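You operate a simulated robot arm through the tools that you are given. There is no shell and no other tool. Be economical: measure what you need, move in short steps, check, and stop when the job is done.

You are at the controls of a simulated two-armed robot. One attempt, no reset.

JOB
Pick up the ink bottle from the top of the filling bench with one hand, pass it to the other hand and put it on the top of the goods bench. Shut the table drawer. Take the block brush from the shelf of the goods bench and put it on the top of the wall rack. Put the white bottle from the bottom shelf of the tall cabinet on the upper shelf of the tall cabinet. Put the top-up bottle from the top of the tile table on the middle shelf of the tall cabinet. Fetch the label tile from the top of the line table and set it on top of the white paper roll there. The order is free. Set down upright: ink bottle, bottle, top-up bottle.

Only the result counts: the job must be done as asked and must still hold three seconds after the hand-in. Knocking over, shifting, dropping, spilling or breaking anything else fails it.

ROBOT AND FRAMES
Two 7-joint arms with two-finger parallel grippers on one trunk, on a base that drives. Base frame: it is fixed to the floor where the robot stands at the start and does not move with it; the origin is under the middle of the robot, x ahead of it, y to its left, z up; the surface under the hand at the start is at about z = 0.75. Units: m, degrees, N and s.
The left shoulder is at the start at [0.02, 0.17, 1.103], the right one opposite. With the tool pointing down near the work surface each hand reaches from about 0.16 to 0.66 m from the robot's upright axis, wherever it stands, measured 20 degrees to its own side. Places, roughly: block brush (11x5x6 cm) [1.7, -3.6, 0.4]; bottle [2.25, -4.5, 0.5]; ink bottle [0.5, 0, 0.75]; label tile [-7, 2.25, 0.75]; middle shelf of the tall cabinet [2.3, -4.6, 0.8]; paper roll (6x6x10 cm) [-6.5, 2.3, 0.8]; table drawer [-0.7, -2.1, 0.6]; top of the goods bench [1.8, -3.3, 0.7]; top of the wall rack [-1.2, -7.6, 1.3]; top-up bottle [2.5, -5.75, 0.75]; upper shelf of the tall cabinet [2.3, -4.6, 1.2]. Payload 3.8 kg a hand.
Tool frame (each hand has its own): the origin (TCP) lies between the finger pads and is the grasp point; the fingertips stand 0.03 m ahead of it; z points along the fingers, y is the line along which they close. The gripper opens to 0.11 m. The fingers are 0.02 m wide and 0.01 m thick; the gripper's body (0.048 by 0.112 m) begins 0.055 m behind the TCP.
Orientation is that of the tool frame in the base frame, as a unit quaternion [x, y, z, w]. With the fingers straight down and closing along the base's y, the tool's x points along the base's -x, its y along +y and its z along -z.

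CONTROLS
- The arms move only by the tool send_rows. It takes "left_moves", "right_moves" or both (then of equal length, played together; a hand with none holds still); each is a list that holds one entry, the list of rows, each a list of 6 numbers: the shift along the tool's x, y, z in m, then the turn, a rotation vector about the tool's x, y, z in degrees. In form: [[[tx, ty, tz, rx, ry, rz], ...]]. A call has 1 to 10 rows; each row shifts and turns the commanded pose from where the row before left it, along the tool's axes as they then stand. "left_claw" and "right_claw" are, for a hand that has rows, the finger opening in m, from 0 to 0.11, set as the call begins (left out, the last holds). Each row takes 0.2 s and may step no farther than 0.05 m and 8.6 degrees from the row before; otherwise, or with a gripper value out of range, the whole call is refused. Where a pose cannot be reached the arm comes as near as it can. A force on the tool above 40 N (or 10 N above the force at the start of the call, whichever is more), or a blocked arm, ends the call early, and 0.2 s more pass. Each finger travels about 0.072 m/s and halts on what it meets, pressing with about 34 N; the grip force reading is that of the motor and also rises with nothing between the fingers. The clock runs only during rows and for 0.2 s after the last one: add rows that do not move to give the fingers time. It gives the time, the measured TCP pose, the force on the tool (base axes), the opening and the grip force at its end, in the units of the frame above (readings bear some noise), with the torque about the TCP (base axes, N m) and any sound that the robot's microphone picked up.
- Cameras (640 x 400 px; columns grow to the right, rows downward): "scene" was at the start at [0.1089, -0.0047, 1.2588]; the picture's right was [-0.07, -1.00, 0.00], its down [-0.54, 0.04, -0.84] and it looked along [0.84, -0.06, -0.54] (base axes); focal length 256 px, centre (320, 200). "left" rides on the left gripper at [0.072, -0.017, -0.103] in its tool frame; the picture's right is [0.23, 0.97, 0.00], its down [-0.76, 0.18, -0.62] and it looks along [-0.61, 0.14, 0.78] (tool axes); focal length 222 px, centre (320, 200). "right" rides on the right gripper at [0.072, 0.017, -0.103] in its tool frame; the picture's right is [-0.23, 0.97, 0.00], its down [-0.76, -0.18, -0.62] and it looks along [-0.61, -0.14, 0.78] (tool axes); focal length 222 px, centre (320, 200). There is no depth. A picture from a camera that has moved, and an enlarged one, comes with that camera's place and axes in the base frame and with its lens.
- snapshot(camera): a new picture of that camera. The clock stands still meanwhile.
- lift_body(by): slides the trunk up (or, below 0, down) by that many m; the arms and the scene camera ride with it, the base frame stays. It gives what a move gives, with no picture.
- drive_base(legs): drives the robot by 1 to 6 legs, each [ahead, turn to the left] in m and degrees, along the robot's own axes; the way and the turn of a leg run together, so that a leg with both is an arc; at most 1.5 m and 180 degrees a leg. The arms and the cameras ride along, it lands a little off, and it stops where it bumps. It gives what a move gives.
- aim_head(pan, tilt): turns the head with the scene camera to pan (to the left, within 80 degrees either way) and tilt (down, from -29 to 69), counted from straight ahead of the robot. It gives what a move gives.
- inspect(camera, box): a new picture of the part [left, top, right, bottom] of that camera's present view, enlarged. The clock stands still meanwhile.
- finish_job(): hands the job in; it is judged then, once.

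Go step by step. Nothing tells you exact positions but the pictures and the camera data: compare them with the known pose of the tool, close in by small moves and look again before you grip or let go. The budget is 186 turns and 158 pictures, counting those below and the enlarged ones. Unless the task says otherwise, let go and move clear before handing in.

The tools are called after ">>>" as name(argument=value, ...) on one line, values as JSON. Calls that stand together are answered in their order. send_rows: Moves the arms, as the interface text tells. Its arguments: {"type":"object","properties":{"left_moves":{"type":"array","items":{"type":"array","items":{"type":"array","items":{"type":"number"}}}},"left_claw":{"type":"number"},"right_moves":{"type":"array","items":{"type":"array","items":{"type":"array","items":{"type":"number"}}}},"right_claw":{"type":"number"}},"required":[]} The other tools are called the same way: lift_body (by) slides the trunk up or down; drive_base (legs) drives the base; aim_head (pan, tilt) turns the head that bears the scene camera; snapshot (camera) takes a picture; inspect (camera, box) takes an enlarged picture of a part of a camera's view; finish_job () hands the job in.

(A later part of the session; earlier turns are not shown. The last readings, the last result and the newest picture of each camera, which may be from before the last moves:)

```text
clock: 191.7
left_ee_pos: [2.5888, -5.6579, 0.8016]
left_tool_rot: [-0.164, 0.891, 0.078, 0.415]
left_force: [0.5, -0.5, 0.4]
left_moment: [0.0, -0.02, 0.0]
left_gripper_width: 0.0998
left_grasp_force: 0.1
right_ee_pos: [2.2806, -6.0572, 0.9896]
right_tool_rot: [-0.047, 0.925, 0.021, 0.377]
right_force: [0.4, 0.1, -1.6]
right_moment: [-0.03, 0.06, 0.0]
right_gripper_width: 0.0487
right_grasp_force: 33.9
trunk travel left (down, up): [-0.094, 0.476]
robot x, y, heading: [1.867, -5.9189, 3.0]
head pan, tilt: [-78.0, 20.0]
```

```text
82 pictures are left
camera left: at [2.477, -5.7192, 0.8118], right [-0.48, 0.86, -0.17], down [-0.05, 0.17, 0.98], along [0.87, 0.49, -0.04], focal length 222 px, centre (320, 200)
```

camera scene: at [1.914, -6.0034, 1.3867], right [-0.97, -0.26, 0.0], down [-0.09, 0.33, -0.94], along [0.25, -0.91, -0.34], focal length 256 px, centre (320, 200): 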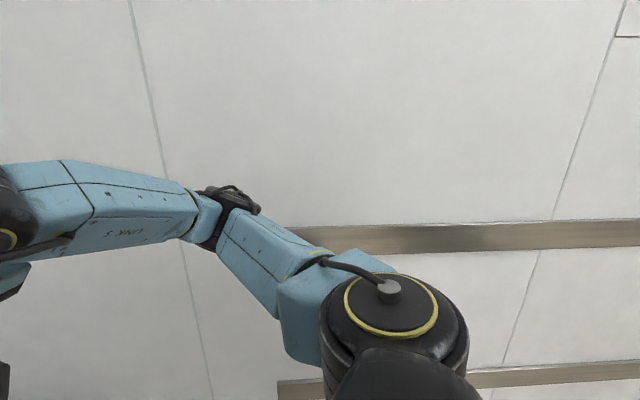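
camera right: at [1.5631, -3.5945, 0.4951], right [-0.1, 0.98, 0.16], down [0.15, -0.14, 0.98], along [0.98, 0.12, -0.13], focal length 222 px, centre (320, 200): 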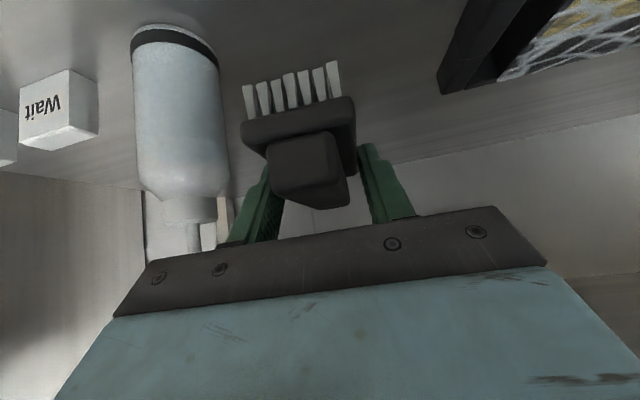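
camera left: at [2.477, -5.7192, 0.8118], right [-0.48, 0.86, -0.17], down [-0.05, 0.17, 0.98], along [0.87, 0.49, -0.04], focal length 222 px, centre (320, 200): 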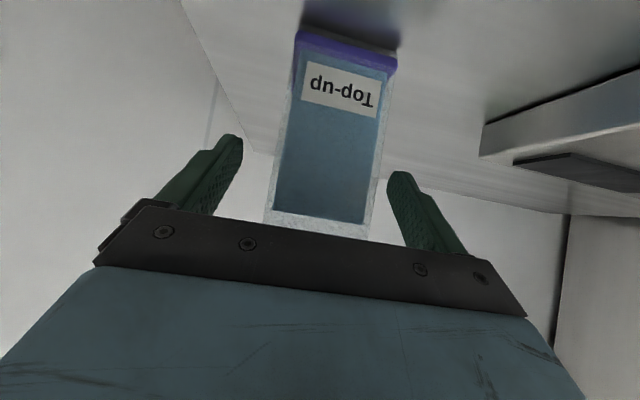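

>>> send_rows(left_moves=[[[0, 0, 0, 0, 0, 0], [0, 0, 0, 0, 0, 0], [0, 0, 0, 0, 0, 0], [0, 0, 0, 0, 0, 0], [0, 0, 0, 0, 0, 0]]], left_claw=0.02)

>>> lift_body(by=0.15)

>>> snapshot(camera="left")

```text
clock: 192.9
left_ee_pos: [2.5893, -5.6578, 0.8011]
left_tool_rot: [-0.163, 0.891, 0.078, 0.416]
left_force: [-0.5, -0.2, 2.4]
left_moment: [-0.08, -0.22, 0.01]
left_gripper_width: 0.0556
left_grasp_force: 33.8
right_ee_pos: [2.2798, -6.0558, 0.989]
right_tool_rot: [-0.046, 0.925, 0.02, 0.377]
right_force: [-0.3, -0.2, -1.0]
right_moment: [0.03, 0.05, -0.02]
right_gripper_width: 0.0487
right_grasp_force: 34.3
trunk travel left (down, up): [-0.094, 0.476]
robot x, y, heading: [1.8658, -5.9164, 3.0]
head pan, tilt: [-78.0, 20.0]
```

```text
clock: 194.7
left_ee_pos: [2.5902, -5.6574, 0.9506]
left_tool_rot: [-0.163, 0.892, 0.079, 0.414]
left_force: [1.4, 0.2, -3.2]
left_moment: [-0.05, 0.04, -0.04]
left_gripper_width: 0.0556
left_grasp_force: 34.7
right_ee_pos: [2.2804, -6.055, 1.1387]
right_tool_rot: [-0.046, 0.925, 0.02, 0.377]
right_force: [0.2, -0.4, -1.3]
right_moment: [0.01, 0.05, -0.04]
right_gripper_width: 0.0491
right_grasp_force: 34.1
trunk travel left (down, up): [-0.244, 0.325]
robot x, y, heading: [1.871, -5.9139, 3.2]
head pan, tilt: [-78.0, 20.0]
```

```text
81 pictures are left
camera left: at [2.4774, -5.7191, 0.9608], right [-0.48, 0.86, -0.17], down [-0.05, 0.17, 0.98], along [0.87, 0.49, -0.04], focal length 222 px, centre (320, 200)
```

left: 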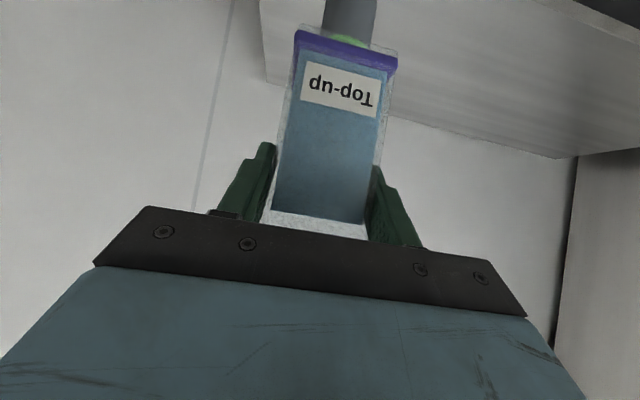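

Top-up bottle held. Backing away from the table, raising, retracting, and looking at the tray area I may have touched.

>>> lift_body(by=0.12)

>>> drive_base(legs=[[-0.4, 0]])

>>> aim_head(pan=20, tilt=40)

>>> snapshot(camera="scene")

```text
clock: 196.2
left_ee_pos: [2.5901, -5.6579, 1.0698]
left_tool_rot: [-0.164, 0.891, 0.08, 0.415]
left_force: [-0.7, 0.0, -3.7]
left_moment: [0.0, 0.05, -0.03]
left_gripper_width: 0.0557
left_grasp_force: 34.2
right_ee_pos: [2.2804, -6.0557, 1.2584]
right_tool_rot: [-0.045, 0.925, 0.019, 0.377]
right_force: [0.6, -0.4, -1.5]
right_moment: [0.0, 0.02, -0.01]
right_gripper_width: 0.0489
right_grasp_force: 34.0
trunk travel left (down, up): [-0.364, 0.205]
robot x, y, heading: [1.8697, -5.9147, 3.1]
head pan, tilt: [-78.0, 20.0]
```

```text
clock: 198.7
left_ee_pos: [2.1894, -5.679, 1.0698]
left_tool_rot: [-0.163, 0.891, 0.078, 0.416]
left_force: [-0.3, 0.6, -4.0]
left_moment: [-0.02, 0.06, 0.02]
left_gripper_width: 0.0556
left_grasp_force: 33.9
right_ee_pos: [1.8794, -6.0771, 1.2592]
right_tool_rot: [-0.047, 0.925, 0.02, 0.376]
right_force: [-0.5, 0.2, -1.7]
right_moment: [0.04, 0.0, 0.01]
right_gripper_width: 0.0488
right_grasp_force: 34.3
trunk travel left (down, up): [-0.364, 0.205]
robot x, y, heading: [1.4709, -5.937, 3.3]
head pan, tilt: [-78.0, 20.0]
```

```text
clock: 200.4
left_ee_pos: [2.19, -5.6794, 1.07]
left_tool_rot: [-0.164, 0.892, 0.079, 0.414]
left_force: [0.4, 0.5, -4.2]
left_moment: [0.0, 0.05, 0.03]
left_gripper_width: 0.056
left_grasp_force: 34.2
right_ee_pos: [1.8804, -6.0789, 1.259]
right_tool_rot: [-0.047, 0.925, 0.02, 0.377]
right_force: [0.2, 0.3, -1.0]
right_moment: [0.0, 0.0, 0.01]
right_gripper_width: 0.0488
right_grasp_force: 34.3
trunk travel left (down, up): [-0.364, 0.205]
robot x, y, heading: [1.4677, -5.9381, 3.3]
head pan, tilt: [20.0, 40.0]
```

```text
80 pictures are left
camera scene: at [1.5685, -5.9021, 1.4123], right [0.39, -0.92, 0.0], down [-0.59, -0.25, -0.77], along [0.7, 0.3, -0.64], focal length 256 px, centre (320, 200)
```

scene: 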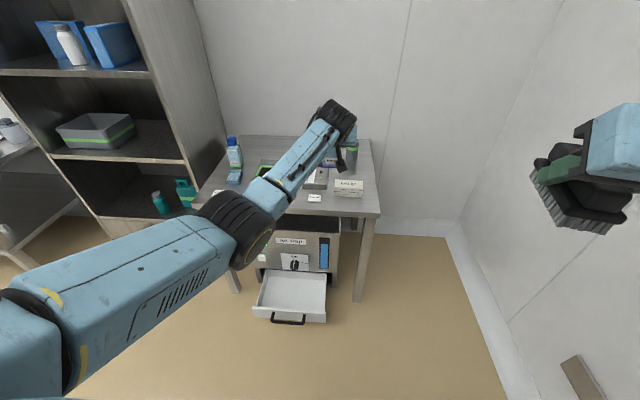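

The tray looks unchanged and aligned. Retracting the left arm and driving to a stance in front of the cabinet.

>>> send_rows(left_moves=[[[0.0321, 0, -0.0383, 0, 0, 0], [0.0321, 0, -0.0383, 0, 0, 0], [0.0321, 0, -0.0383, 0, 0, 0], [0, 0, 0, 0, 0, 0]]])

>>> drive_base(legs=[[0, 90], [0.85, 0], [0, -77]])

>>> aim_head(pan=0, tilt=30)

>>> snapshot(camera="scene")

```text
clock: 201.4
left_ee_pos: [2.0486, -5.7325, 1.0689]
left_tool_rot: [-0.164, 0.892, 0.078, 0.414]
left_force: [0.1, 0.3, -3.4]
left_moment: [-0.03, 0.01, 0.02]
left_gripper_width: 0.0559
left_grasp_force: 34.0
right_ee_pos: [1.8814, -6.0781, 1.2586]
right_tool_rot: [-0.047, 0.925, 0.02, 0.377]
right_force: [-0.2, -0.7, -1.4]
right_moment: [0.03, 0.01, 0.01]
right_gripper_width: 0.0488
right_grasp_force: 33.5
trunk travel left (down, up): [-0.364, 0.205]
robot x, y, heading: [1.4696, -5.9376, 3.3]
head pan, tilt: [20.0, 40.0]
```

```text
clock: 213.1
left_ee_pos: [1.9208, -4.7688, 1.0704]
left_tool_rot: [-0.265, 0.867, 0.126, 0.402]
left_force: [0.1, -0.5, -4.2]
left_moment: [-0.04, 0.05, -0.01]
left_gripper_width: 0.0559
left_grasp_force: 34.1
right_ee_pos: [1.8378, -5.1426, 1.2588]
right_tool_rot: [-0.152, 0.914, 0.063, 0.372]
right_force: [-0.2, -0.3, -0.4]
right_moment: [-0.02, 0.0, -0.01]
right_gripper_width: 0.0492
right_grasp_force: 33.8
trunk travel left (down, up): [-0.364, 0.205]
robot x, y, heading: [1.4075, -5.101, 16.4]
head pan, tilt: [20.0, 40.0]
```

```text
clock: 213.9
left_ee_pos: [1.92, -4.7682, 1.07]
left_tool_rot: [-0.266, 0.867, 0.126, 0.403]
left_force: [0.6, -0.2, -3.7]
left_moment: [-0.03, 0.04, 0.03]
left_gripper_width: 0.0556
left_grasp_force: 33.7
right_ee_pos: [1.8357, -5.1423, 1.2593]
right_tool_rot: [-0.153, 0.914, 0.064, 0.371]
right_force: [-0.1, -0.8, -1.1]
right_moment: [0.0, 0.05, 0.0]
right_gripper_width: 0.0489
right_grasp_force: 33.7
trunk travel left (down, up): [-0.364, 0.205]
robot x, y, heading: [1.4047, -5.0997, 16.4]
head pan, tilt: [0.0, 30.0]
```

```text
79 pictures are left
camera scene: at [1.511, -5.0674, 1.4276], right [0.28, -0.96, 0.0], down [-0.48, -0.14, -0.87], along [0.83, 0.25, -0.5], focal length 256 px, centre (320, 200)
```

scene: 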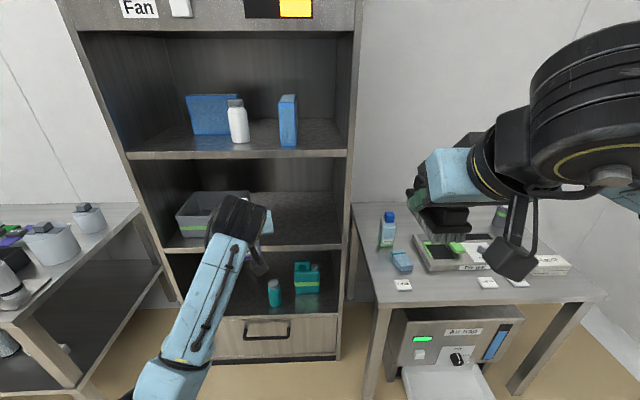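

Now set azimuth ≈19°, shift right 4.5 cm and lower to shelf entry height (middle shelf ≈0.79).

>>> send_rows(left_moves=[[[0, 0, 0, 5.75, 0, 4.82], [0, 0, 0, 5.75, 0, 4.82], [0, -0.045, 0, 0, 0, 0], [0, 0, 0, 0, 0, 0]]])

>>> lift_body(by=-0.15)

>>> snapshot(camera="left")

>>> snapshot(camera="scene")

```text
clock: 214.9
left_ee_pos: [1.9343, -4.812, 1.0688]
left_tool_rot: [-0.15, 0.894, 0.07, 0.416]
left_force: [-0.6, -1.2, -3.8]
left_moment: [-0.04, 0.04, 0.01]
left_gripper_width: 0.0559
left_grasp_force: 33.8
right_ee_pos: [1.836, -5.1409, 1.259]
right_tool_rot: [-0.154, 0.913, 0.063, 0.371]
right_force: [0.2, 0.3, -1.0]
right_moment: [-0.04, -0.01, -0.01]
right_gripper_width: 0.0489
right_grasp_force: 34.4
trunk travel left (down, up): [-0.364, 0.205]
robot x, y, heading: [1.4039, -5.0987, 16.3]
head pan, tilt: [0.0, 30.0]
```

```text
clock: 216.7
left_ee_pos: [1.9349, -4.8125, 0.918]
left_tool_rot: [-0.15, 0.894, 0.072, 0.416]
left_force: [0.6, 0.1, -3.4]
left_moment: [-0.03, 0.07, -0.01]
left_gripper_width: 0.0557
left_grasp_force: 34.3
right_ee_pos: [1.8365, -5.1434, 1.1096]
right_tool_rot: [-0.152, 0.914, 0.064, 0.371]
right_force: [0.1, -0.1, -0.2]
right_moment: [0.03, 0.02, 0.0]
right_gripper_width: 0.0494
right_grasp_force: 34.1
trunk travel left (down, up): [-0.214, 0.355]
robot x, y, heading: [1.4046, -5.0995, 16.4]
head pan, tilt: [0.0, 30.0]
```

```text
78 pictures are left
camera left: at [1.821, -4.8709, 0.9299], right [-0.46, 0.87, -0.17], down [-0.04, 0.17, 0.98], along [0.89, 0.46, -0.04], focal length 222 px, centre (320, 200)
```

left: 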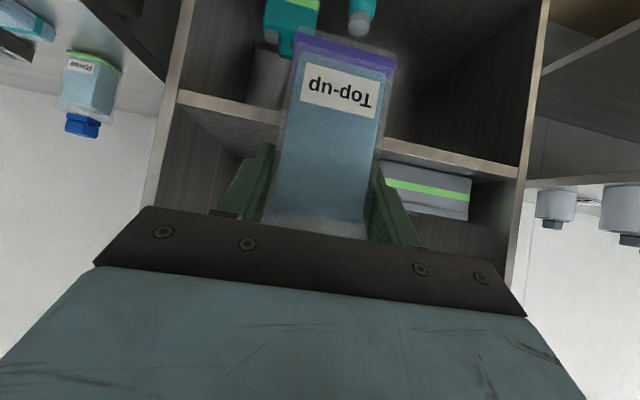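

```text
77 pictures are left
camera scene: at [1.5108, -5.0675, 1.2777], right [0.28, -0.96, 0.0], down [-0.48, -0.14, -0.87], along [0.83, 0.25, -0.5], focal length 256 px, centre (320, 200)
```

scene: 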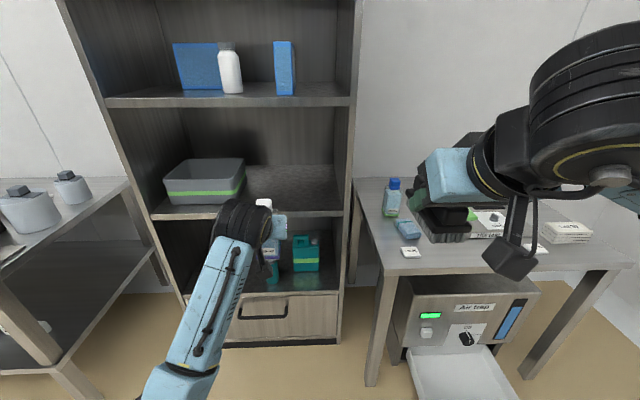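

Bottle base clears the shelf by ~4 cm and lines up with the free right part. Driving in 32 cm.

>>> drive_base(legs=[[0.322, 0]])

>>> snapshot(camera="left")

>>> snapshot(camera="scene")

```text
clock: 218.8
left_ee_pos: [2.2404, -4.727, 0.9175]
left_tool_rot: [-0.148, 0.895, 0.071, 0.415]
left_force: [-0.1, 0.6, -3.1]
left_moment: [-0.04, 0.07, -0.03]
left_gripper_width: 0.0558
left_grasp_force: 33.9
right_ee_pos: [2.1411, -5.0559, 1.1085]
right_tool_rot: [-0.15, 0.914, 0.062, 0.373]
right_force: [1.8, -0.4, -1.4]
right_moment: [-0.01, 0.03, 0.01]
right_gripper_width: 0.0491
right_grasp_force: 34.0
trunk travel left (down, up): [-0.214, 0.355]
robot x, y, heading: [1.7118, -5.0117, 16.0]
head pan, tilt: [0.0, 30.0]
```

```text
76 pictures are left
camera left: at [2.1272, -4.7843, 0.9295], right [-0.45, 0.87, -0.17], down [-0.04, 0.17, 0.98], along [0.89, 0.45, -0.04], focal length 222 px, centre (320, 200)
```

left: 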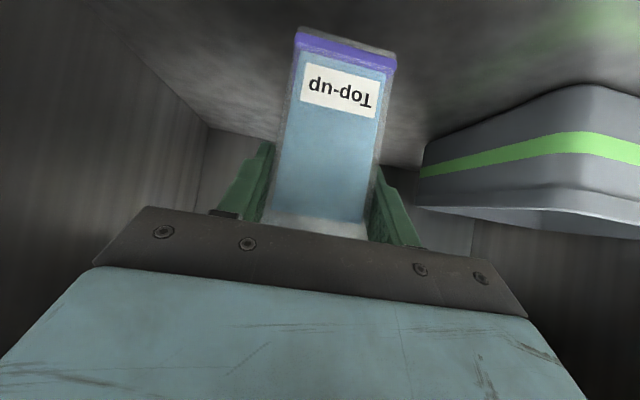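

```text
75 pictures are left
camera scene: at [1.8161, -4.979, 1.2776], right [0.28, -0.96, 0.0], down [-0.48, -0.14, -0.87], along [0.83, 0.24, -0.5], focal length 256 px, centre (320, 200)
```

scene: 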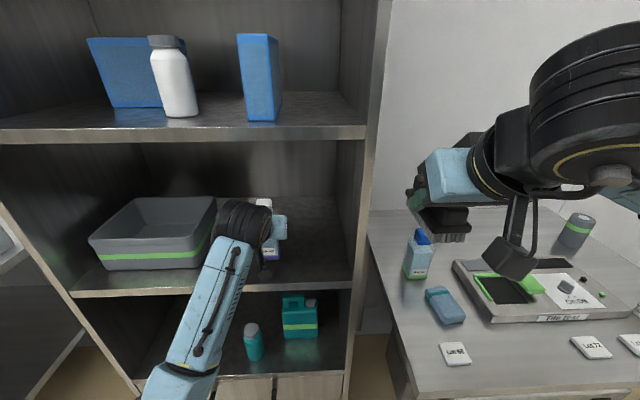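

Inside the middle shelf, clear on both sides. Lowering with the trunk.

>>> lift_body(by=-0.03)

>>> inspect(camera="left", box=[240, 0, 440, 125])

```text
clock: 219.6
left_ee_pos: [2.24, -4.7271, 0.8884]
left_tool_rot: [-0.148, 0.895, 0.071, 0.415]
left_force: [-0.3, -0.1, -2.6]
left_moment: [-0.01, 0.04, -0.04]
left_gripper_width: 0.0556
left_grasp_force: 33.7
right_ee_pos: [2.1413, -5.0562, 1.08]
right_tool_rot: [-0.15, 0.914, 0.062, 0.371]
right_force: [1.1, 0.4, -0.7]
right_moment: [0.0, 0.03, 0.0]
right_gripper_width: 0.049
right_grasp_force: 34.3
trunk travel left (down, up): [-0.184, 0.385]
robot x, y, heading: [1.7106, -5.0122, 16.1]
head pan, tilt: [0.0, 30.0]
```

```text
3.20 times, centred on (340, 62) of left
camera zoom: at [2.1266, -4.7844, 0.8997], right [-0.45, 0.87, -0.17], down [-0.04, 0.17, 0.98], along [0.89, 0.45, -0.04], focal length 711 px, centre (256, 640)
```

zoom: 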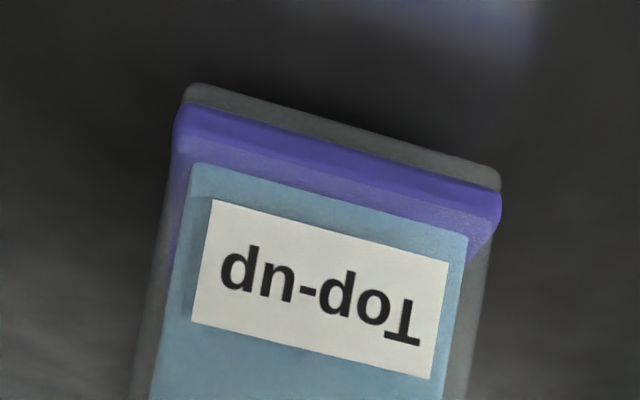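

>>> lift_body(by=-0.005)

>>> lift_body(by=-0.003)

>>> inspect(camera="left", box=[240, 0, 440, 125])

```text
clock: 220.1
left_ee_pos: [2.24, -4.7269, 0.8838]
left_tool_rot: [-0.147, 0.894, 0.07, 0.417]
left_force: [0.0, 0.5, -2.8]
left_moment: [-0.02, 0.06, 0.02]
left_gripper_width: 0.0558
left_grasp_force: 33.6
right_ee_pos: [2.1397, -5.0571, 1.0736]
right_tool_rot: [-0.151, 0.914, 0.063, 0.372]
right_force: [-0.3, 0.5, 0.2]
right_moment: [-0.01, 0.02, -0.01]
right_gripper_width: 0.0488
right_grasp_force: 34.0
trunk travel left (down, up): [-0.18, 0.39]
robot x, y, heading: [1.7092, -5.0122, 16.1]
head pan, tilt: [0.0, 30.0]
```

```text
clock: 220.6
left_ee_pos: [2.2408, -4.7269, 0.8816]
left_tool_rot: [-0.147, 0.894, 0.07, 0.417]
left_force: [0.3, 0.2, -0.5]
left_moment: [-0.01, -0.12, -0.01]
left_gripper_width: 0.056
left_grasp_force: 33.8
right_ee_pos: [2.1406, -5.0572, 1.0706]
right_tool_rot: [-0.15, 0.914, 0.062, 0.373]
right_force: [0.4, -0.1, -1.8]
right_moment: [-0.01, -0.01, 0.01]
right_gripper_width: 0.049
right_grasp_force: 33.9
trunk travel left (down, up): [-0.176, 0.393]
robot x, y, heading: [1.7048, -5.0101, 15.9]
head pan, tilt: [0.0, 30.0]
```

```text
3.20 times, centred on (340, 62) of left
camera zoom: at [2.1267, -4.7844, 0.8923], right [-0.45, 0.87, -0.17], down [-0.04, 0.17, 0.98], along [0.89, 0.45, -0.04], focal length 711 px, centre (256, 640)
```

zoom: 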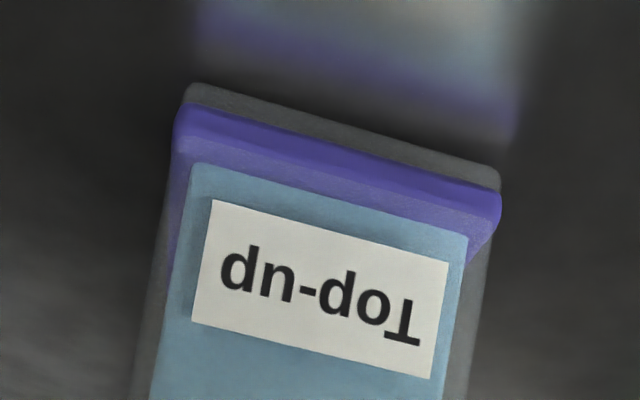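

Contact starts (force easing). One more small step, then release and retreat.

>>> lift_body(by=-0.0015)

>>> send_rows(left_moves=[[[0, 0, 0, 0, 0, 0], [0, 0, 0, 0, 0, 0], [0, 0, 0, 0, 0, 0], [0, 0, 0, 0, 0, 0], [0.0193, 0, -0.023, 0, 0, 0], [0.0321, 0, -0.0383, 0, 0, 0], [0.0321, 0, -0.0383, 0, 0, 0], [0, 0, 0, 0, 0, 0]]], left_claw=0.1)

>>> snapshot(camera="left")

```text
clock: 221.1
left_ee_pos: [2.2407, -4.7269, 0.8811]
left_tool_rot: [-0.148, 0.893, 0.071, 0.418]
left_force: [0.1, 0.7, 7.1]
left_moment: [-0.24, 0.01, 0.03]
left_gripper_width: 0.0561
left_grasp_force: 33.3
right_ee_pos: [2.1408, -5.057, 1.0699]
right_tool_rot: [-0.15, 0.914, 0.062, 0.372]
right_force: [0.6, -0.6, -1.2]
right_moment: [0.02, 0.01, 0.02]
right_gripper_width: 0.049
right_grasp_force: 33.7
trunk travel left (down, up): [-0.175, 0.395]
robot x, y, heading: [1.7107, -5.0131, 16.2]
head pan, tilt: [0.0, 30.0]
```

```text
clock: 222.9
left_ee_pos: [2.1157, -4.7646, 0.8803]
left_tool_rot: [-0.148, 0.894, 0.071, 0.416]
left_force: [0.7, 0.5, -0.1]
left_moment: [0.02, 0.01, 0.02]
left_gripper_width: 0.1001
left_grasp_force: 0.1
right_ee_pos: [2.1415, -5.055, 1.0693]
right_tool_rot: [-0.15, 0.914, 0.063, 0.372]
right_force: [-0.7, 0.0, -1.3]
right_moment: [-0.01, 0.03, 0.01]
right_gripper_width: 0.0491
right_grasp_force: 33.9
trunk travel left (down, up): [-0.175, 0.395]
robot x, y, heading: [1.7101, -5.0111, 16.1]
head pan, tilt: [0.0, 30.0]
```

```text
72 pictures are left
camera left: at [2.0006, -4.8226, 0.8915], right [-0.45, 0.87, -0.17], down [-0.04, 0.17, 0.98], along [0.89, 0.45, -0.04], focal length 222 px, centre (320, 200)
```

left: 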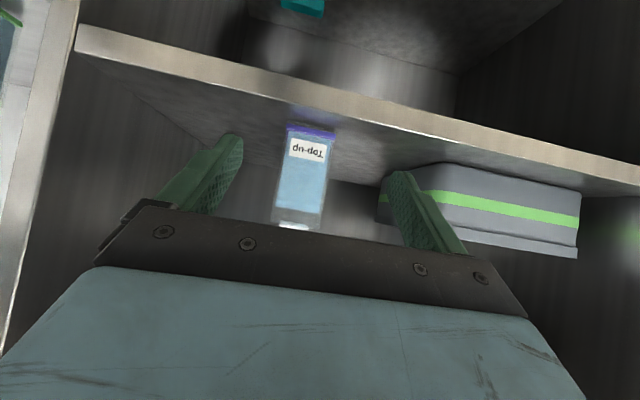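

Top-up bottle stands on the middle shelf. Next the brush to the wall rack: backing off and turning toward it to look.

>>> drive_base(legs=[[-0.6, 0], [0, -155]])

>>> aim_head(pan=0, tilt=15)

>>> snapshot(camera="scene")

```text
clock: 232.6
left_ee_pos: [0.8845, -5.5903, 0.8806]
left_tool_rot: [0.829, 0.367, -0.385, 0.173]
left_force: [0.3, -0.2, -0.7]
left_moment: [0.01, 0.01, -0.01]
left_gripper_width: 0.0998
left_grasp_force: 0.0
right_ee_pos: [0.7207, -5.3486, 1.0693]
right_tool_rot: [0.847, 0.375, -0.345, 0.154]
right_force: [-0.1, 0.0, -1.1]
right_moment: [0.0, -0.01, 0.01]
right_gripper_width: 0.0492
right_grasp_force: 33.8
trunk travel left (down, up): [-0.175, 0.395]
robot x, y, heading: [1.1216, -5.1749, -134.7]
head pan, tilt: [0.0, 30.0]
```

```text
clock: 233.3
left_ee_pos: [0.884, -5.591, 0.8794]
left_tool_rot: [0.829, 0.368, -0.385, 0.173]
left_force: [0.4, 0.0, -0.3]
left_moment: [0.01, -0.02, 0.0]
left_gripper_width: 0.1003
left_grasp_force: 0.0
right_ee_pos: [0.7197, -5.3498, 1.0703]
right_tool_rot: [0.847, 0.375, -0.344, 0.155]
right_force: [-0.2, -1.1, -1.4]
right_moment: [0.02, -0.03, -0.01]
right_gripper_width: 0.0488
right_grasp_force: 33.7
trunk travel left (down, up): [-0.175, 0.395]
robot x, y, heading: [1.1191, -5.1785, -134.8]
head pan, tilt: [0.0, 15.0]
```

```text
71 pictures are left
camera scene: at [1.0372, -5.257, 1.2623], right [-0.71, 0.7, 0.0], down [0.18, 0.18, -0.97], along [-0.68, -0.69, -0.26], focal length 256 px, centre (320, 200)
```

scene: 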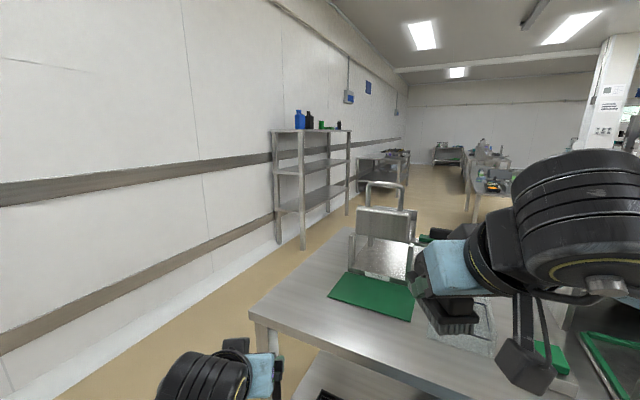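

I see the wall rack by the wall, its front edge around l of the wall corridor, top z≈1.27, bottles at its near end. I'll drive through the corridor between the table end and the wall, then look again.

>>> drive_base(legs=[[0, 51], [1.017, 0], [0, -79.5], [1.45, 0]])

>>> snapshot(camera="scene")

```text
clock: 251.2
left_ee_pos: [-0.4958, -6.956, 0.8802]
left_tool_rot: [0.889, 0.181, -0.413, 0.086]
left_force: [-0.3, -0.6, -1.1]
left_moment: [-0.03, -0.05, -0.03]
left_gripper_width: 0.0997
left_grasp_force: 0.1
right_ee_pos: [-0.5437, -6.6677, 1.0702]
right_tool_rot: [0.907, 0.185, -0.369, 0.077]
right_force: [-0.3, 0.5, -0.6]
right_moment: [-0.02, -0.02, -0.04]
right_gripper_width: 0.0489
right_grasp_force: 33.9
trunk travel left (down, up): [-0.175, 0.395]
robot x, y, heading: [-0.1086, -6.6767, -159.7]
head pan, tilt: [0.0, 15.0]
```

```text
70 pictures are left
camera scene: at [-0.2182, -6.7177, 1.2624], right [-0.35, 0.94, 0.0], down [0.24, 0.09, -0.97], along [-0.91, -0.34, -0.26], focal length 256 px, centre (320, 200)
```

scene: 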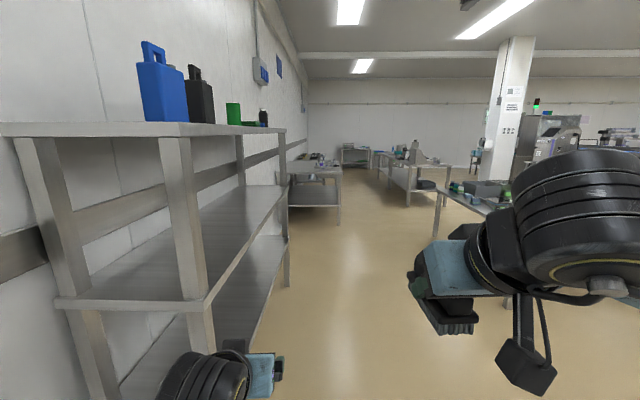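

The rack top is at camera height (z≈1.26). Raising the trunk to see its top surface.

>>> lift_body(by=0.36)

>>> aim_head(pan=15, tilt=25)

>>> snapshot(camera="scene")

```text
clock: 254.7
left_ee_pos: [-0.496, -6.9565, 1.2405]
left_tool_rot: [0.888, 0.181, -0.413, 0.086]
left_force: [0.8, -0.2, -0.3]
left_moment: [0.02, 0.0, -0.03]
left_gripper_width: 0.1003
left_grasp_force: 0.0
right_ee_pos: [-0.5431, -6.6674, 1.4294]
right_tool_rot: [0.907, 0.184, -0.37, 0.076]
right_force: [-0.3, -1.0, -1.5]
right_moment: [-0.02, -0.04, -0.03]
right_gripper_width: 0.0489
right_grasp_force: 34.4
trunk travel left (down, up): [-0.535, 0.035]
robot x, y, heading: [-0.1109, -6.6784, -159.7]
head pan, tilt: [0.0, 15.0]
```

```text
clock: 255.4
left_ee_pos: [-0.4958, -6.9558, 1.24]
left_tool_rot: [0.888, 0.18, -0.413, 0.086]
left_force: [0.5, 0.1, -0.6]
left_moment: [0.01, -0.01, -0.04]
left_gripper_width: 0.1001
left_grasp_force: 0.1
right_ee_pos: [-0.5441, -6.6678, 1.4302]
right_tool_rot: [0.908, 0.185, -0.369, 0.077]
right_force: [0.3, -0.4, -0.9]
right_moment: [0.04, -0.02, 0.01]
right_gripper_width: 0.0488
right_grasp_force: 33.9
trunk travel left (down, up): [-0.535, 0.035]
robot x, y, heading: [-0.1111, -6.6832, -159.7]
head pan, tilt: [15.0, 25.0]
```

```text
69 pictures are left
camera scene: at [-0.2056, -6.7384, 1.6062], right [-0.58, 0.82, 0.0], down [0.34, 0.24, -0.91], along [-0.74, -0.52, -0.42], focal length 256 px, centre (320, 200)
```

scene: 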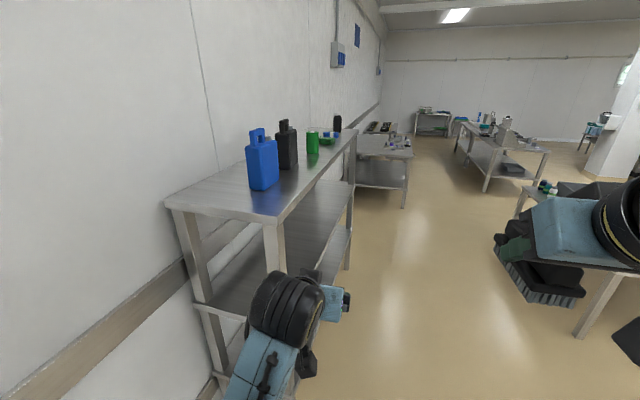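

The near end of the rack top (between its end and the blue jug) is free: I'll place the brush at about n=-2.745, pointing to the wall. Driving to face the wall there.

>>> drive_base(legs=[[0, -29.3], [0.617, 0], [0, 115.7]])

>>> aim_head(pan=0, tilt=30)

>>> snapshot(camera="scene")

>>> snapshot(camera="right")

```text
clock: 265.1
left_ee_pos: [-0.4508, -6.9897, 1.2399]
left_tool_rot: [0.51, 0.75, -0.236, 0.349]
left_force: [0.0, -1.1, -0.7]
left_moment: [0.03, 0.01, 0.02]
left_gripper_width: 0.1003
left_grasp_force: 0.0
right_ee_pos: [-0.7401, -7.0295, 1.4305]
right_tool_rot: [0.52, 0.766, -0.21, 0.313]
right_force: [-0.8, 1.2, -0.6]
right_moment: [0.01, 0.03, 0.03]
right_gripper_width: 0.0489
right_grasp_force: 34.0
trunk travel left (down, up): [-0.535, 0.035]
robot x, y, heading: [-0.7173, -6.5973, -71.1]
head pan, tilt: [15.0, 25.0]
```

```text
clock: 265.9
left_ee_pos: [-0.4507, -6.9899, 1.2404]
left_tool_rot: [0.509, 0.75, -0.235, 0.35]
left_force: [-0.3, -0.5, 0.8]
left_moment: [-0.01, -0.02, 0.0]
left_gripper_width: 0.1001
left_grasp_force: 0.1
right_ee_pos: [-0.7408, -7.0299, 1.4296]
right_tool_rot: [0.52, 0.766, -0.211, 0.312]
right_force: [-0.4, -0.5, -0.7]
right_moment: [0.0, 0.0, 0.02]
right_gripper_width: 0.049
right_grasp_force: 34.0
trunk travel left (down, up): [-0.535, 0.035]
robot x, y, heading: [-0.7206, -6.5987, -71.1]
head pan, tilt: [0.0, 30.0]
```

```text
68 pictures are left
camera scene: at [-0.6828, -6.7005, 1.5982], right [-0.95, -0.33, 0.0], down [-0.16, 0.47, -0.87], along [0.28, -0.82, -0.5], focal length 256 px, centre (320, 200)
```

scene: 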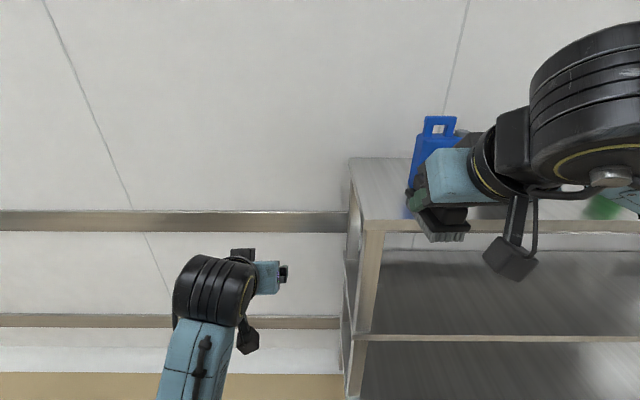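

```text
67 pictures are left
camera right: at [-0.7702, -6.908, 1.4526], right [0.96, 0.21, 0.16], down [-0.13, -0.17, 0.98], along [0.23, -0.96, -0.14], focal length 222 px, centre (320, 200)
```

right: 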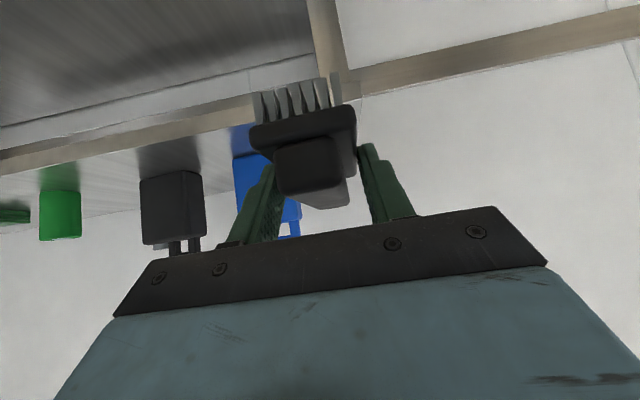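

Free strip is n −2.67…−2.82; the hand is already at n≈−2.734. Driving 15 cm forward, then extending 12 cm over the rack.

>>> drive_base(legs=[[0.15, 0]])

>>> send_rows(right_moves=[[[-0.0276, -0.008, 0.0276, 0, 0, 0], [-0.0276, -0.008, 0.0276, 0, 0, 0], [-0.0276, -0.008, 0.0276, 0, 0, 0], [0, 0, 0, 0, 0, 0]]])

>>> snapshot(camera="right")

>>> snapshot(camera="scene")

```text
clock: 267.3
left_ee_pos: [-0.4022, -7.1312, 1.2394]
left_tool_rot: [0.508, 0.751, -0.235, 0.35]
left_force: [0.6, 0.3, 1.0]
left_moment: [-0.01, 0.01, 0.03]
left_gripper_width: 0.0998
left_grasp_force: 0.0
right_ee_pos: [-0.6907, -7.1704, 1.4297]
right_tool_rot: [0.52, 0.766, -0.211, 0.313]
right_force: [-0.6, -0.3, -1.0]
right_moment: [0.02, 0.04, -0.03]
right_gripper_width: 0.0489
right_grasp_force: 33.8
trunk travel left (down, up): [-0.535, 0.035]
robot x, y, heading: [-0.6707, -6.7344, -70.7]
head pan, tilt: [0.0, 30.0]
```

```text
clock: 268.3
left_ee_pos: [-0.4005, -7.1299, 1.2397]
left_tool_rot: [0.509, 0.75, -0.235, 0.35]
left_force: [0.1, 0.1, 0.5]
left_moment: [0.0, -0.05, -0.02]
left_gripper_width: 0.1
left_grasp_force: 0.1
right_ee_pos: [-0.671, -7.2883, 1.4272]
right_tool_rot: [0.52, 0.766, -0.211, 0.312]
right_force: [0.0, -0.1, -0.7]
right_moment: [0.02, -0.04, 0.0]
right_gripper_width: 0.0489
right_grasp_force: 34.0
trunk travel left (down, up): [-0.535, 0.035]
robot x, y, heading: [-0.6728, -6.7367, -70.8]
head pan, tilt: [0.0, 30.0]
```

```text
66 pictures are left
camera right: at [-0.7008, -7.1656, 1.4503], right [0.96, 0.21, 0.16], down [-0.13, -0.17, 0.98], along [0.23, -0.96, -0.13], focal length 222 px, centre (320, 200)
```

right: 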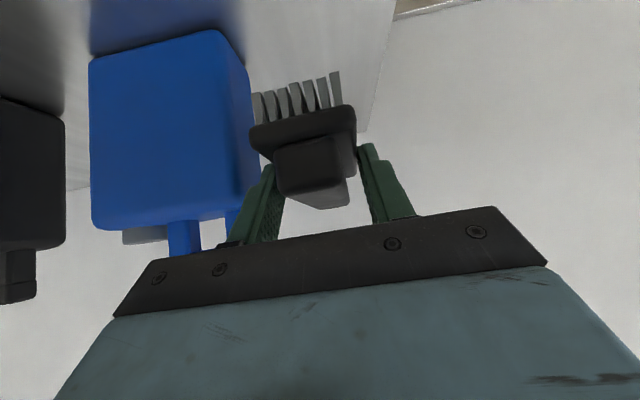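

```text
65 pictures are left
camera scene: at [-0.6342, -6.8411, 1.5982], right [-0.94, -0.33, 0.0], down [-0.16, 0.47, -0.87], along [0.28, -0.82, -0.5], focal length 256 px, centre (320, 200)
```

scene: 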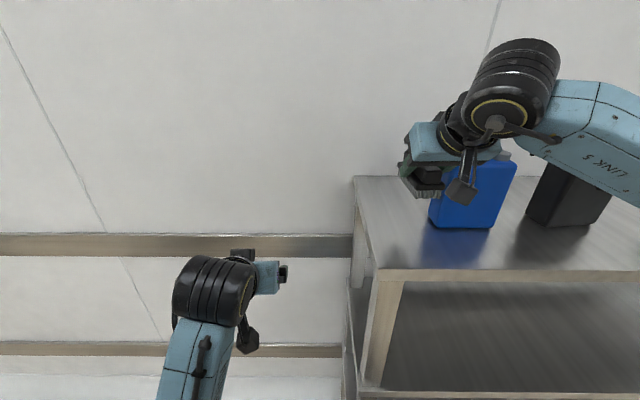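

Brush is centred in the free strip. Lowering with the trunk.

>>> lift_body(by=-0.1)

>>> snapshot(camera="right")

```text
clock: 269.6
left_ee_pos: [-0.4014, -7.131, 1.1395]
left_tool_rot: [0.508, 0.751, -0.235, 0.35]
left_force: [0.6, -0.1, 0.1]
left_moment: [0.0, 0.02, -0.02]
left_gripper_width: 0.0999
left_grasp_force: 0.1
right_ee_pos: [-0.6717, -7.2872, 1.3271]
right_tool_rot: [0.52, 0.766, -0.21, 0.313]
right_force: [0.9, -0.1, -1.0]
right_moment: [0.04, 0.03, 0.02]
right_gripper_width: 0.0489
right_grasp_force: 34.2
trunk travel left (down, up): [-0.435, 0.135]
robot x, y, heading: [-0.6715, -6.7378, -70.9]
head pan, tilt: [0.0, 30.0]
```

```text
64 pictures are left
camera right: at [-0.7006, -7.1656, 1.3504], right [0.96, 0.21, 0.16], down [-0.13, -0.17, 0.98], along [0.23, -0.96, -0.14], focal length 222 px, centre (320, 200)
```

right: 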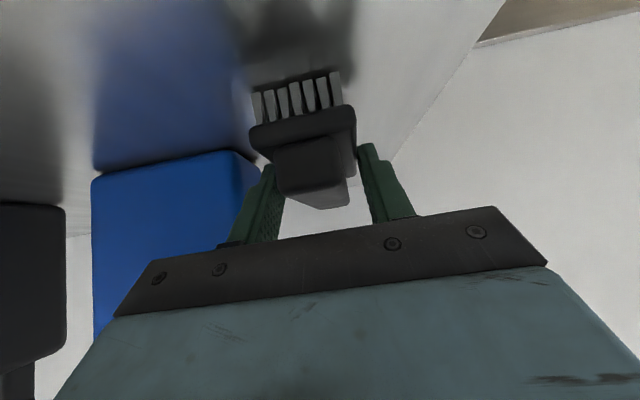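

>>> lift_body(by=-0.012)

>>> lift_body(by=-0.005)

>>> inspect(camera="right", box=[180, 0, 420, 150])

```text
clock: 270.2
left_ee_pos: [-0.4012, -7.1284, 1.1289]
left_tool_rot: [0.508, 0.75, -0.235, 0.351]
left_force: [0.1, -0.1, 0.2]
left_moment: [0.0, 0.02, -0.01]
left_gripper_width: 0.0999
left_grasp_force: 0.0
right_ee_pos: [-0.6713, -7.2867, 1.3194]
right_tool_rot: [0.52, 0.764, -0.213, 0.318]
right_force: [-1.0, -3.1, 27.6]
right_moment: [-0.61, -0.11, 0.08]
right_gripper_width: 0.0498
right_grasp_force: 34.5
trunk travel left (down, up): [-0.423, 0.147]
robot x, y, heading: [-0.6673, -6.7383, -70.9]
head pan, tilt: [0.0, 30.0]
```

```text
clock: 270.7
left_ee_pos: [-0.4024, -7.1311, 1.1231]
left_tool_rot: [0.509, 0.75, -0.235, 0.351]
left_force: [-0.6, -0.9, -0.3]
left_moment: [-0.03, 0.01, -0.02]
left_gripper_width: 0.1
left_grasp_force: 0.0
right_ee_pos: [-0.671, -7.2891, 1.3178]
right_tool_rot: [0.52, 0.762, -0.215, 0.321]
right_force: [-0.4, 2.2, 6.9]
right_moment: [0.31, 0.24, -0.08]
right_gripper_width: 0.049
right_grasp_force: 33.9
trunk travel left (down, up): [-0.419, 0.151]
robot x, y, heading: [-0.6687, -6.7391, -71.1]
head pan, tilt: [0.0, 30.0]
stopped: the force on the tool passed its limit at 42 N (the readings are from after the stop); the commanded pose is now the measured one
```

```text
2.67 times, centred on (300, 75) of right
camera zoom: at [-0.7009, -7.1659, 1.3394], right [0.96, 0.21, 0.17], down [-0.14, -0.15, 0.98], along [0.23, -0.97, -0.12], focal length 592 px, centre (373, 533)
```

zoom: 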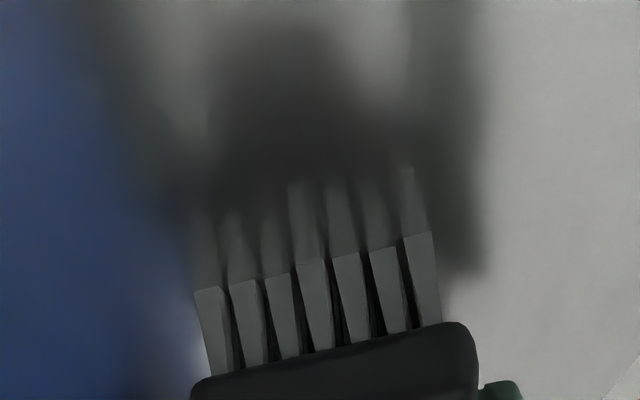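

The brush rests on the rack (contact). Opening just enough (7 cm) and retreating up and back.

>>> send_rows(right_moves=[[[0, 0, 0, 0, 0, 0], [0, 0, 0, 0, 0, 0], [0, 0, 0, 0, 0, 0], [0, 0, -0.03, 0, 0, 0], [0, 0, -0.04, 0, 0, 0], [0, 0, -0.05, 0, 0, 0], [0.03, 0, -0.03, 0, 0, 0], [0, 0, 0, 0, 0, 0]]], right_claw=0.072)

>>> snapshot(camera="right")

>>> snapshot(camera="scene")

```text
clock: 272.5
left_ee_pos: [-0.4014, -7.1313, 1.1237]
left_tool_rot: [0.509, 0.751, -0.235, 0.35]
left_force: [-0.8, -0.5, 1.0]
left_moment: [0.0, 0.0, -0.01]
left_gripper_width: 0.1001
left_grasp_force: 0.0
right_ee_pos: [-0.7166, -7.171, 1.403]
right_tool_rot: [0.521, 0.763, -0.214, 0.318]
right_force: [0.6, -0.2, 0.4]
right_moment: [0.02, 0.03, -0.01]
right_gripper_width: 0.0719
right_grasp_force: 0.1
trunk travel left (down, up): [-0.419, 0.151]
robot x, y, heading: [-0.669, -6.735, -70.9]
head pan, tilt: [0.0, 30.0]
```

```text
62 pictures are left
camera right: at [-0.7469, -7.0481, 1.4244], right [0.96, 0.21, 0.17], down [-0.13, -0.16, 0.98], along [0.23, -0.97, -0.12], focal length 222 px, centre (320, 200)
```

right: 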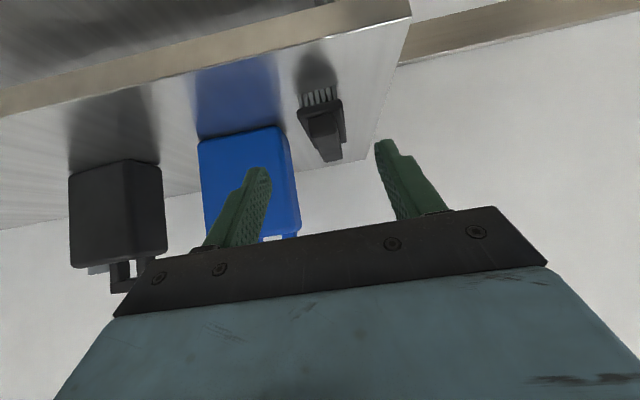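

```text
61 pictures are left
camera scene: at [-0.6336, -6.8421, 1.482], right [-0.94, -0.33, 0.0], down [-0.16, 0.47, -0.87], along [0.28, -0.82, -0.5], focal length 256 px, centre (320, 200)
```

scene: 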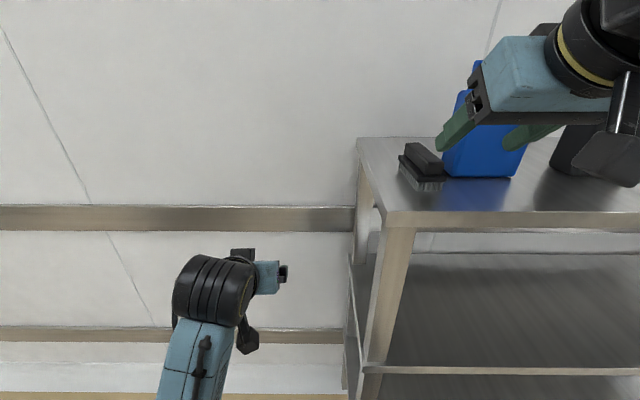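

The brush is on the rack top. Next the drawer: backing off, turning around and driving up the other aisle.

>>> drive_base(legs=[[-0.35, 0], [0, 177.5], [1.5, 0], [1.5, 0]])

>>> lift_body(by=-0.25)

>>> aim_head(pan=-30, tilt=20)

>>> snapshot(camera="scene")

```text
clock: 296.1
left_ee_pos: [-1.8694, -3.0992, 1.1239]
left_tool_rot: [0.736, -0.529, -0.344, -0.245]
left_force: [-0.1, -0.3, 0.3]
left_moment: [-0.03, -0.02, -0.02]
left_gripper_width: 0.1001
left_grasp_force: 0.0
right_ee_pos: [-1.5526, -3.0778, 1.4015]
right_tool_rot: [0.749, -0.54, -0.313, -0.222]
right_force: [-0.4, -0.5, -0.4]
right_moment: [0.03, 0.01, -0.01]
right_gripper_width: 0.0719
right_grasp_force: 0.0
trunk travel left (down, up): [-0.419, 0.151]
robot x, y, heading: [-1.6247, -3.5055, 105.9]
head pan, tilt: [0.0, 30.0]
```

```text
clock: 298.7
left_ee_pos: [-1.8698, -3.0997, 0.8747]
left_tool_rot: [0.736, -0.53, -0.343, -0.245]
left_force: [0.0, -0.4, 0.3]
left_moment: [0.02, 0.02, 0.0]
left_gripper_width: 0.1
left_grasp_force: 0.0
right_ee_pos: [-1.5522, -3.0783, 1.152]
right_tool_rot: [0.748, -0.541, -0.314, -0.222]
right_force: [-0.1, -0.2, 0.4]
right_moment: [-0.01, -0.01, 0.0]
right_gripper_width: 0.0721
right_grasp_force: 0.1
trunk travel left (down, up): [-0.169, 0.401]
robot x, y, heading: [-1.6253, -3.5105, 105.9]
head pan, tilt: [0.0, 30.0]
```

```text
clock: 299.6
left_ee_pos: [-1.8704, -3.0995, 0.8745]
left_tool_rot: [0.736, -0.529, -0.343, -0.245]
left_force: [-0.6, -0.8, -0.5]
left_moment: [-0.03, 0.01, 0.0]
left_gripper_width: 0.0998
left_grasp_force: 0.1
right_ee_pos: [-1.5528, -3.0783, 1.1535]
right_tool_rot: [0.748, -0.541, -0.314, -0.223]
right_force: [-0.1, -0.7, 0.1]
right_moment: [0.0, 0.03, 0.03]
right_gripper_width: 0.0722
right_grasp_force: 0.1
trunk travel left (down, up): [-0.169, 0.401]
robot x, y, heading: [-1.6217, -3.5052, 105.9]
head pan, tilt: [-30.0, 20.0]
```

```text
60 pictures are left
camera scene: at [-1.6088, -3.3942, 1.2482], right [0.97, -0.24, 0.0], down [-0.08, -0.33, -0.94], along [0.23, 0.91, -0.34], focal length 256 px, centre (320, 200)
```

scene: 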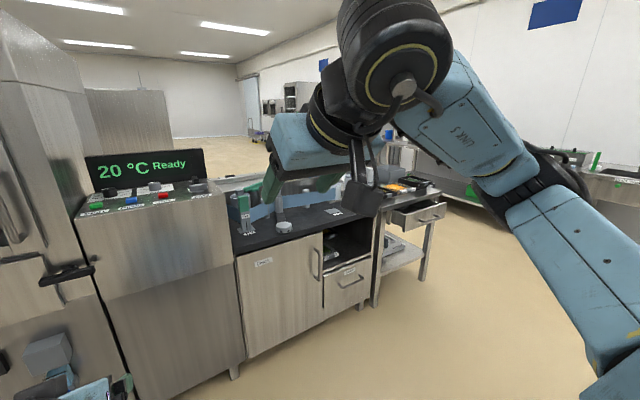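

>>> inspect(camera="scene", box=[350, 160, 470, 290])

```text
3.08 times, centred on (410, 225) of scene
camera zoom: at [-1.6088, -3.3942, 1.2482], right [0.97, -0.24, 0.0], down [-0.08, -0.33, -0.94], along [0.23, 0.91, -0.34], focal length 788 px, centre (43, 123)
```

zoom: 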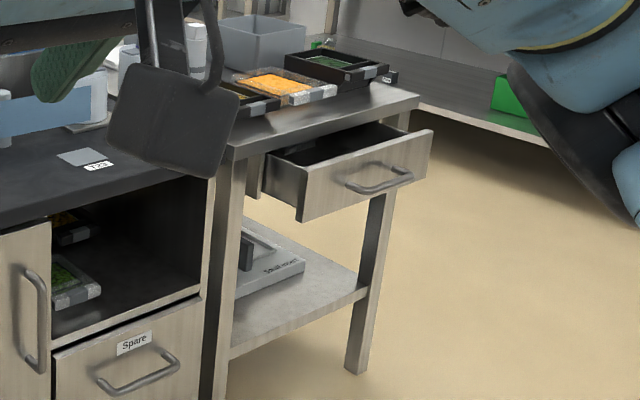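

The open drawer faces this aisle; its front centre is around [-0.63, -2.15], to be pushed along azimuth ~107°. Driving to stand in front of it.

>>> drive_base(legs=[[0, -79.4], [1.373, 0], [0, 80.5]])

>>> aim_head(pan=0, tilt=45)

>>> snapshot(camera="scene")

```text
clock: 313.2
left_ee_pos: [-0.725, -2.4731, 0.8735]
left_tool_rot: [0.759, -0.496, -0.354, -0.23]
left_force: [-0.5, -1.2, 0.4]
left_moment: [-0.01, -0.01, 0.0]
left_gripper_width: 0.0998
left_grasp_force: 0.0
right_ee_pos: [-0.4104, -2.425, 1.1523]
right_tool_rot: [0.77, -0.509, -0.322, -0.21]
right_force: [-0.3, 0.0, 0.7]
right_moment: [0.0, 0.03, 0.02]
right_gripper_width: 0.0722
right_grasp_force: 0.0
trunk travel left (down, up): [-0.169, 0.401]
robot x, y, heading: [-0.4422, -2.8545, 110.9]
head pan, tilt: [-30.0, 20.0]
```

```text
clock: 314.1
left_ee_pos: [-0.7251, -2.4738, 0.8756]
left_tool_rot: [0.758, -0.497, -0.354, -0.231]
left_force: [-0.2, 0.0, -0.2]
left_moment: [-0.02, 0.01, 0.01]
left_gripper_width: 0.1002
left_grasp_force: 0.2
right_ee_pos: [-0.4119, -2.4247, 1.1537]
right_tool_rot: [0.77, -0.508, -0.323, -0.209]
right_force: [0.0, -0.3, 0.5]
right_moment: [-0.02, 0.0, -0.01]
right_gripper_width: 0.0724
right_grasp_force: 0.1
trunk travel left (down, up): [-0.169, 0.401]
robot x, y, heading: [-0.4508, -2.8564, 110.8]
head pan, tilt: [0.0, 45.0]
```

```text
58 pictures are left
camera scene: at [-0.4828, -2.7599, 1.2096], right [0.93, 0.36, 0.0], down [0.25, -0.66, -0.71], along [-0.25, 0.66, -0.71], focal length 256 px, centre (320, 200)
```

scene: 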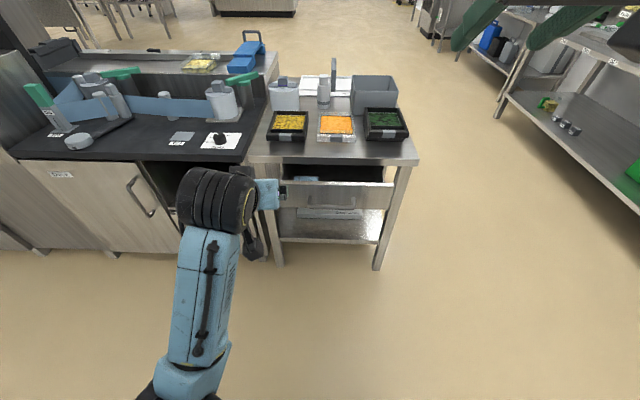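

>>> inspect(camera="scene", box=[240, 130, 430, 260])

```text
3.08 times, centred on (335, 195) of scene
camera zoom: at [-0.4828, -2.7599, 1.2096], right [0.93, 0.36, 0.0], down [0.25, -0.66, -0.71], along [-0.25, 0.66, -0.71], focal length 788 px, centre (274, 215)
```

zoom: 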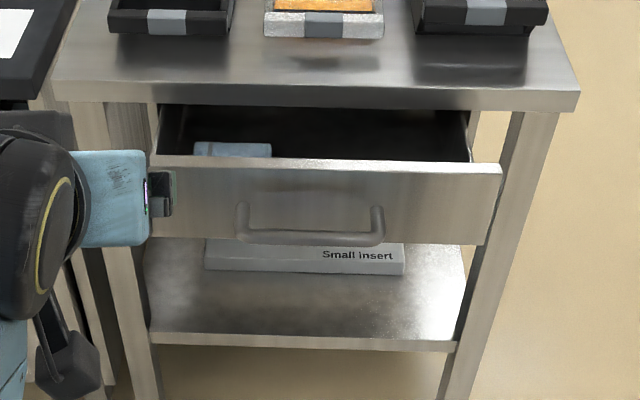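

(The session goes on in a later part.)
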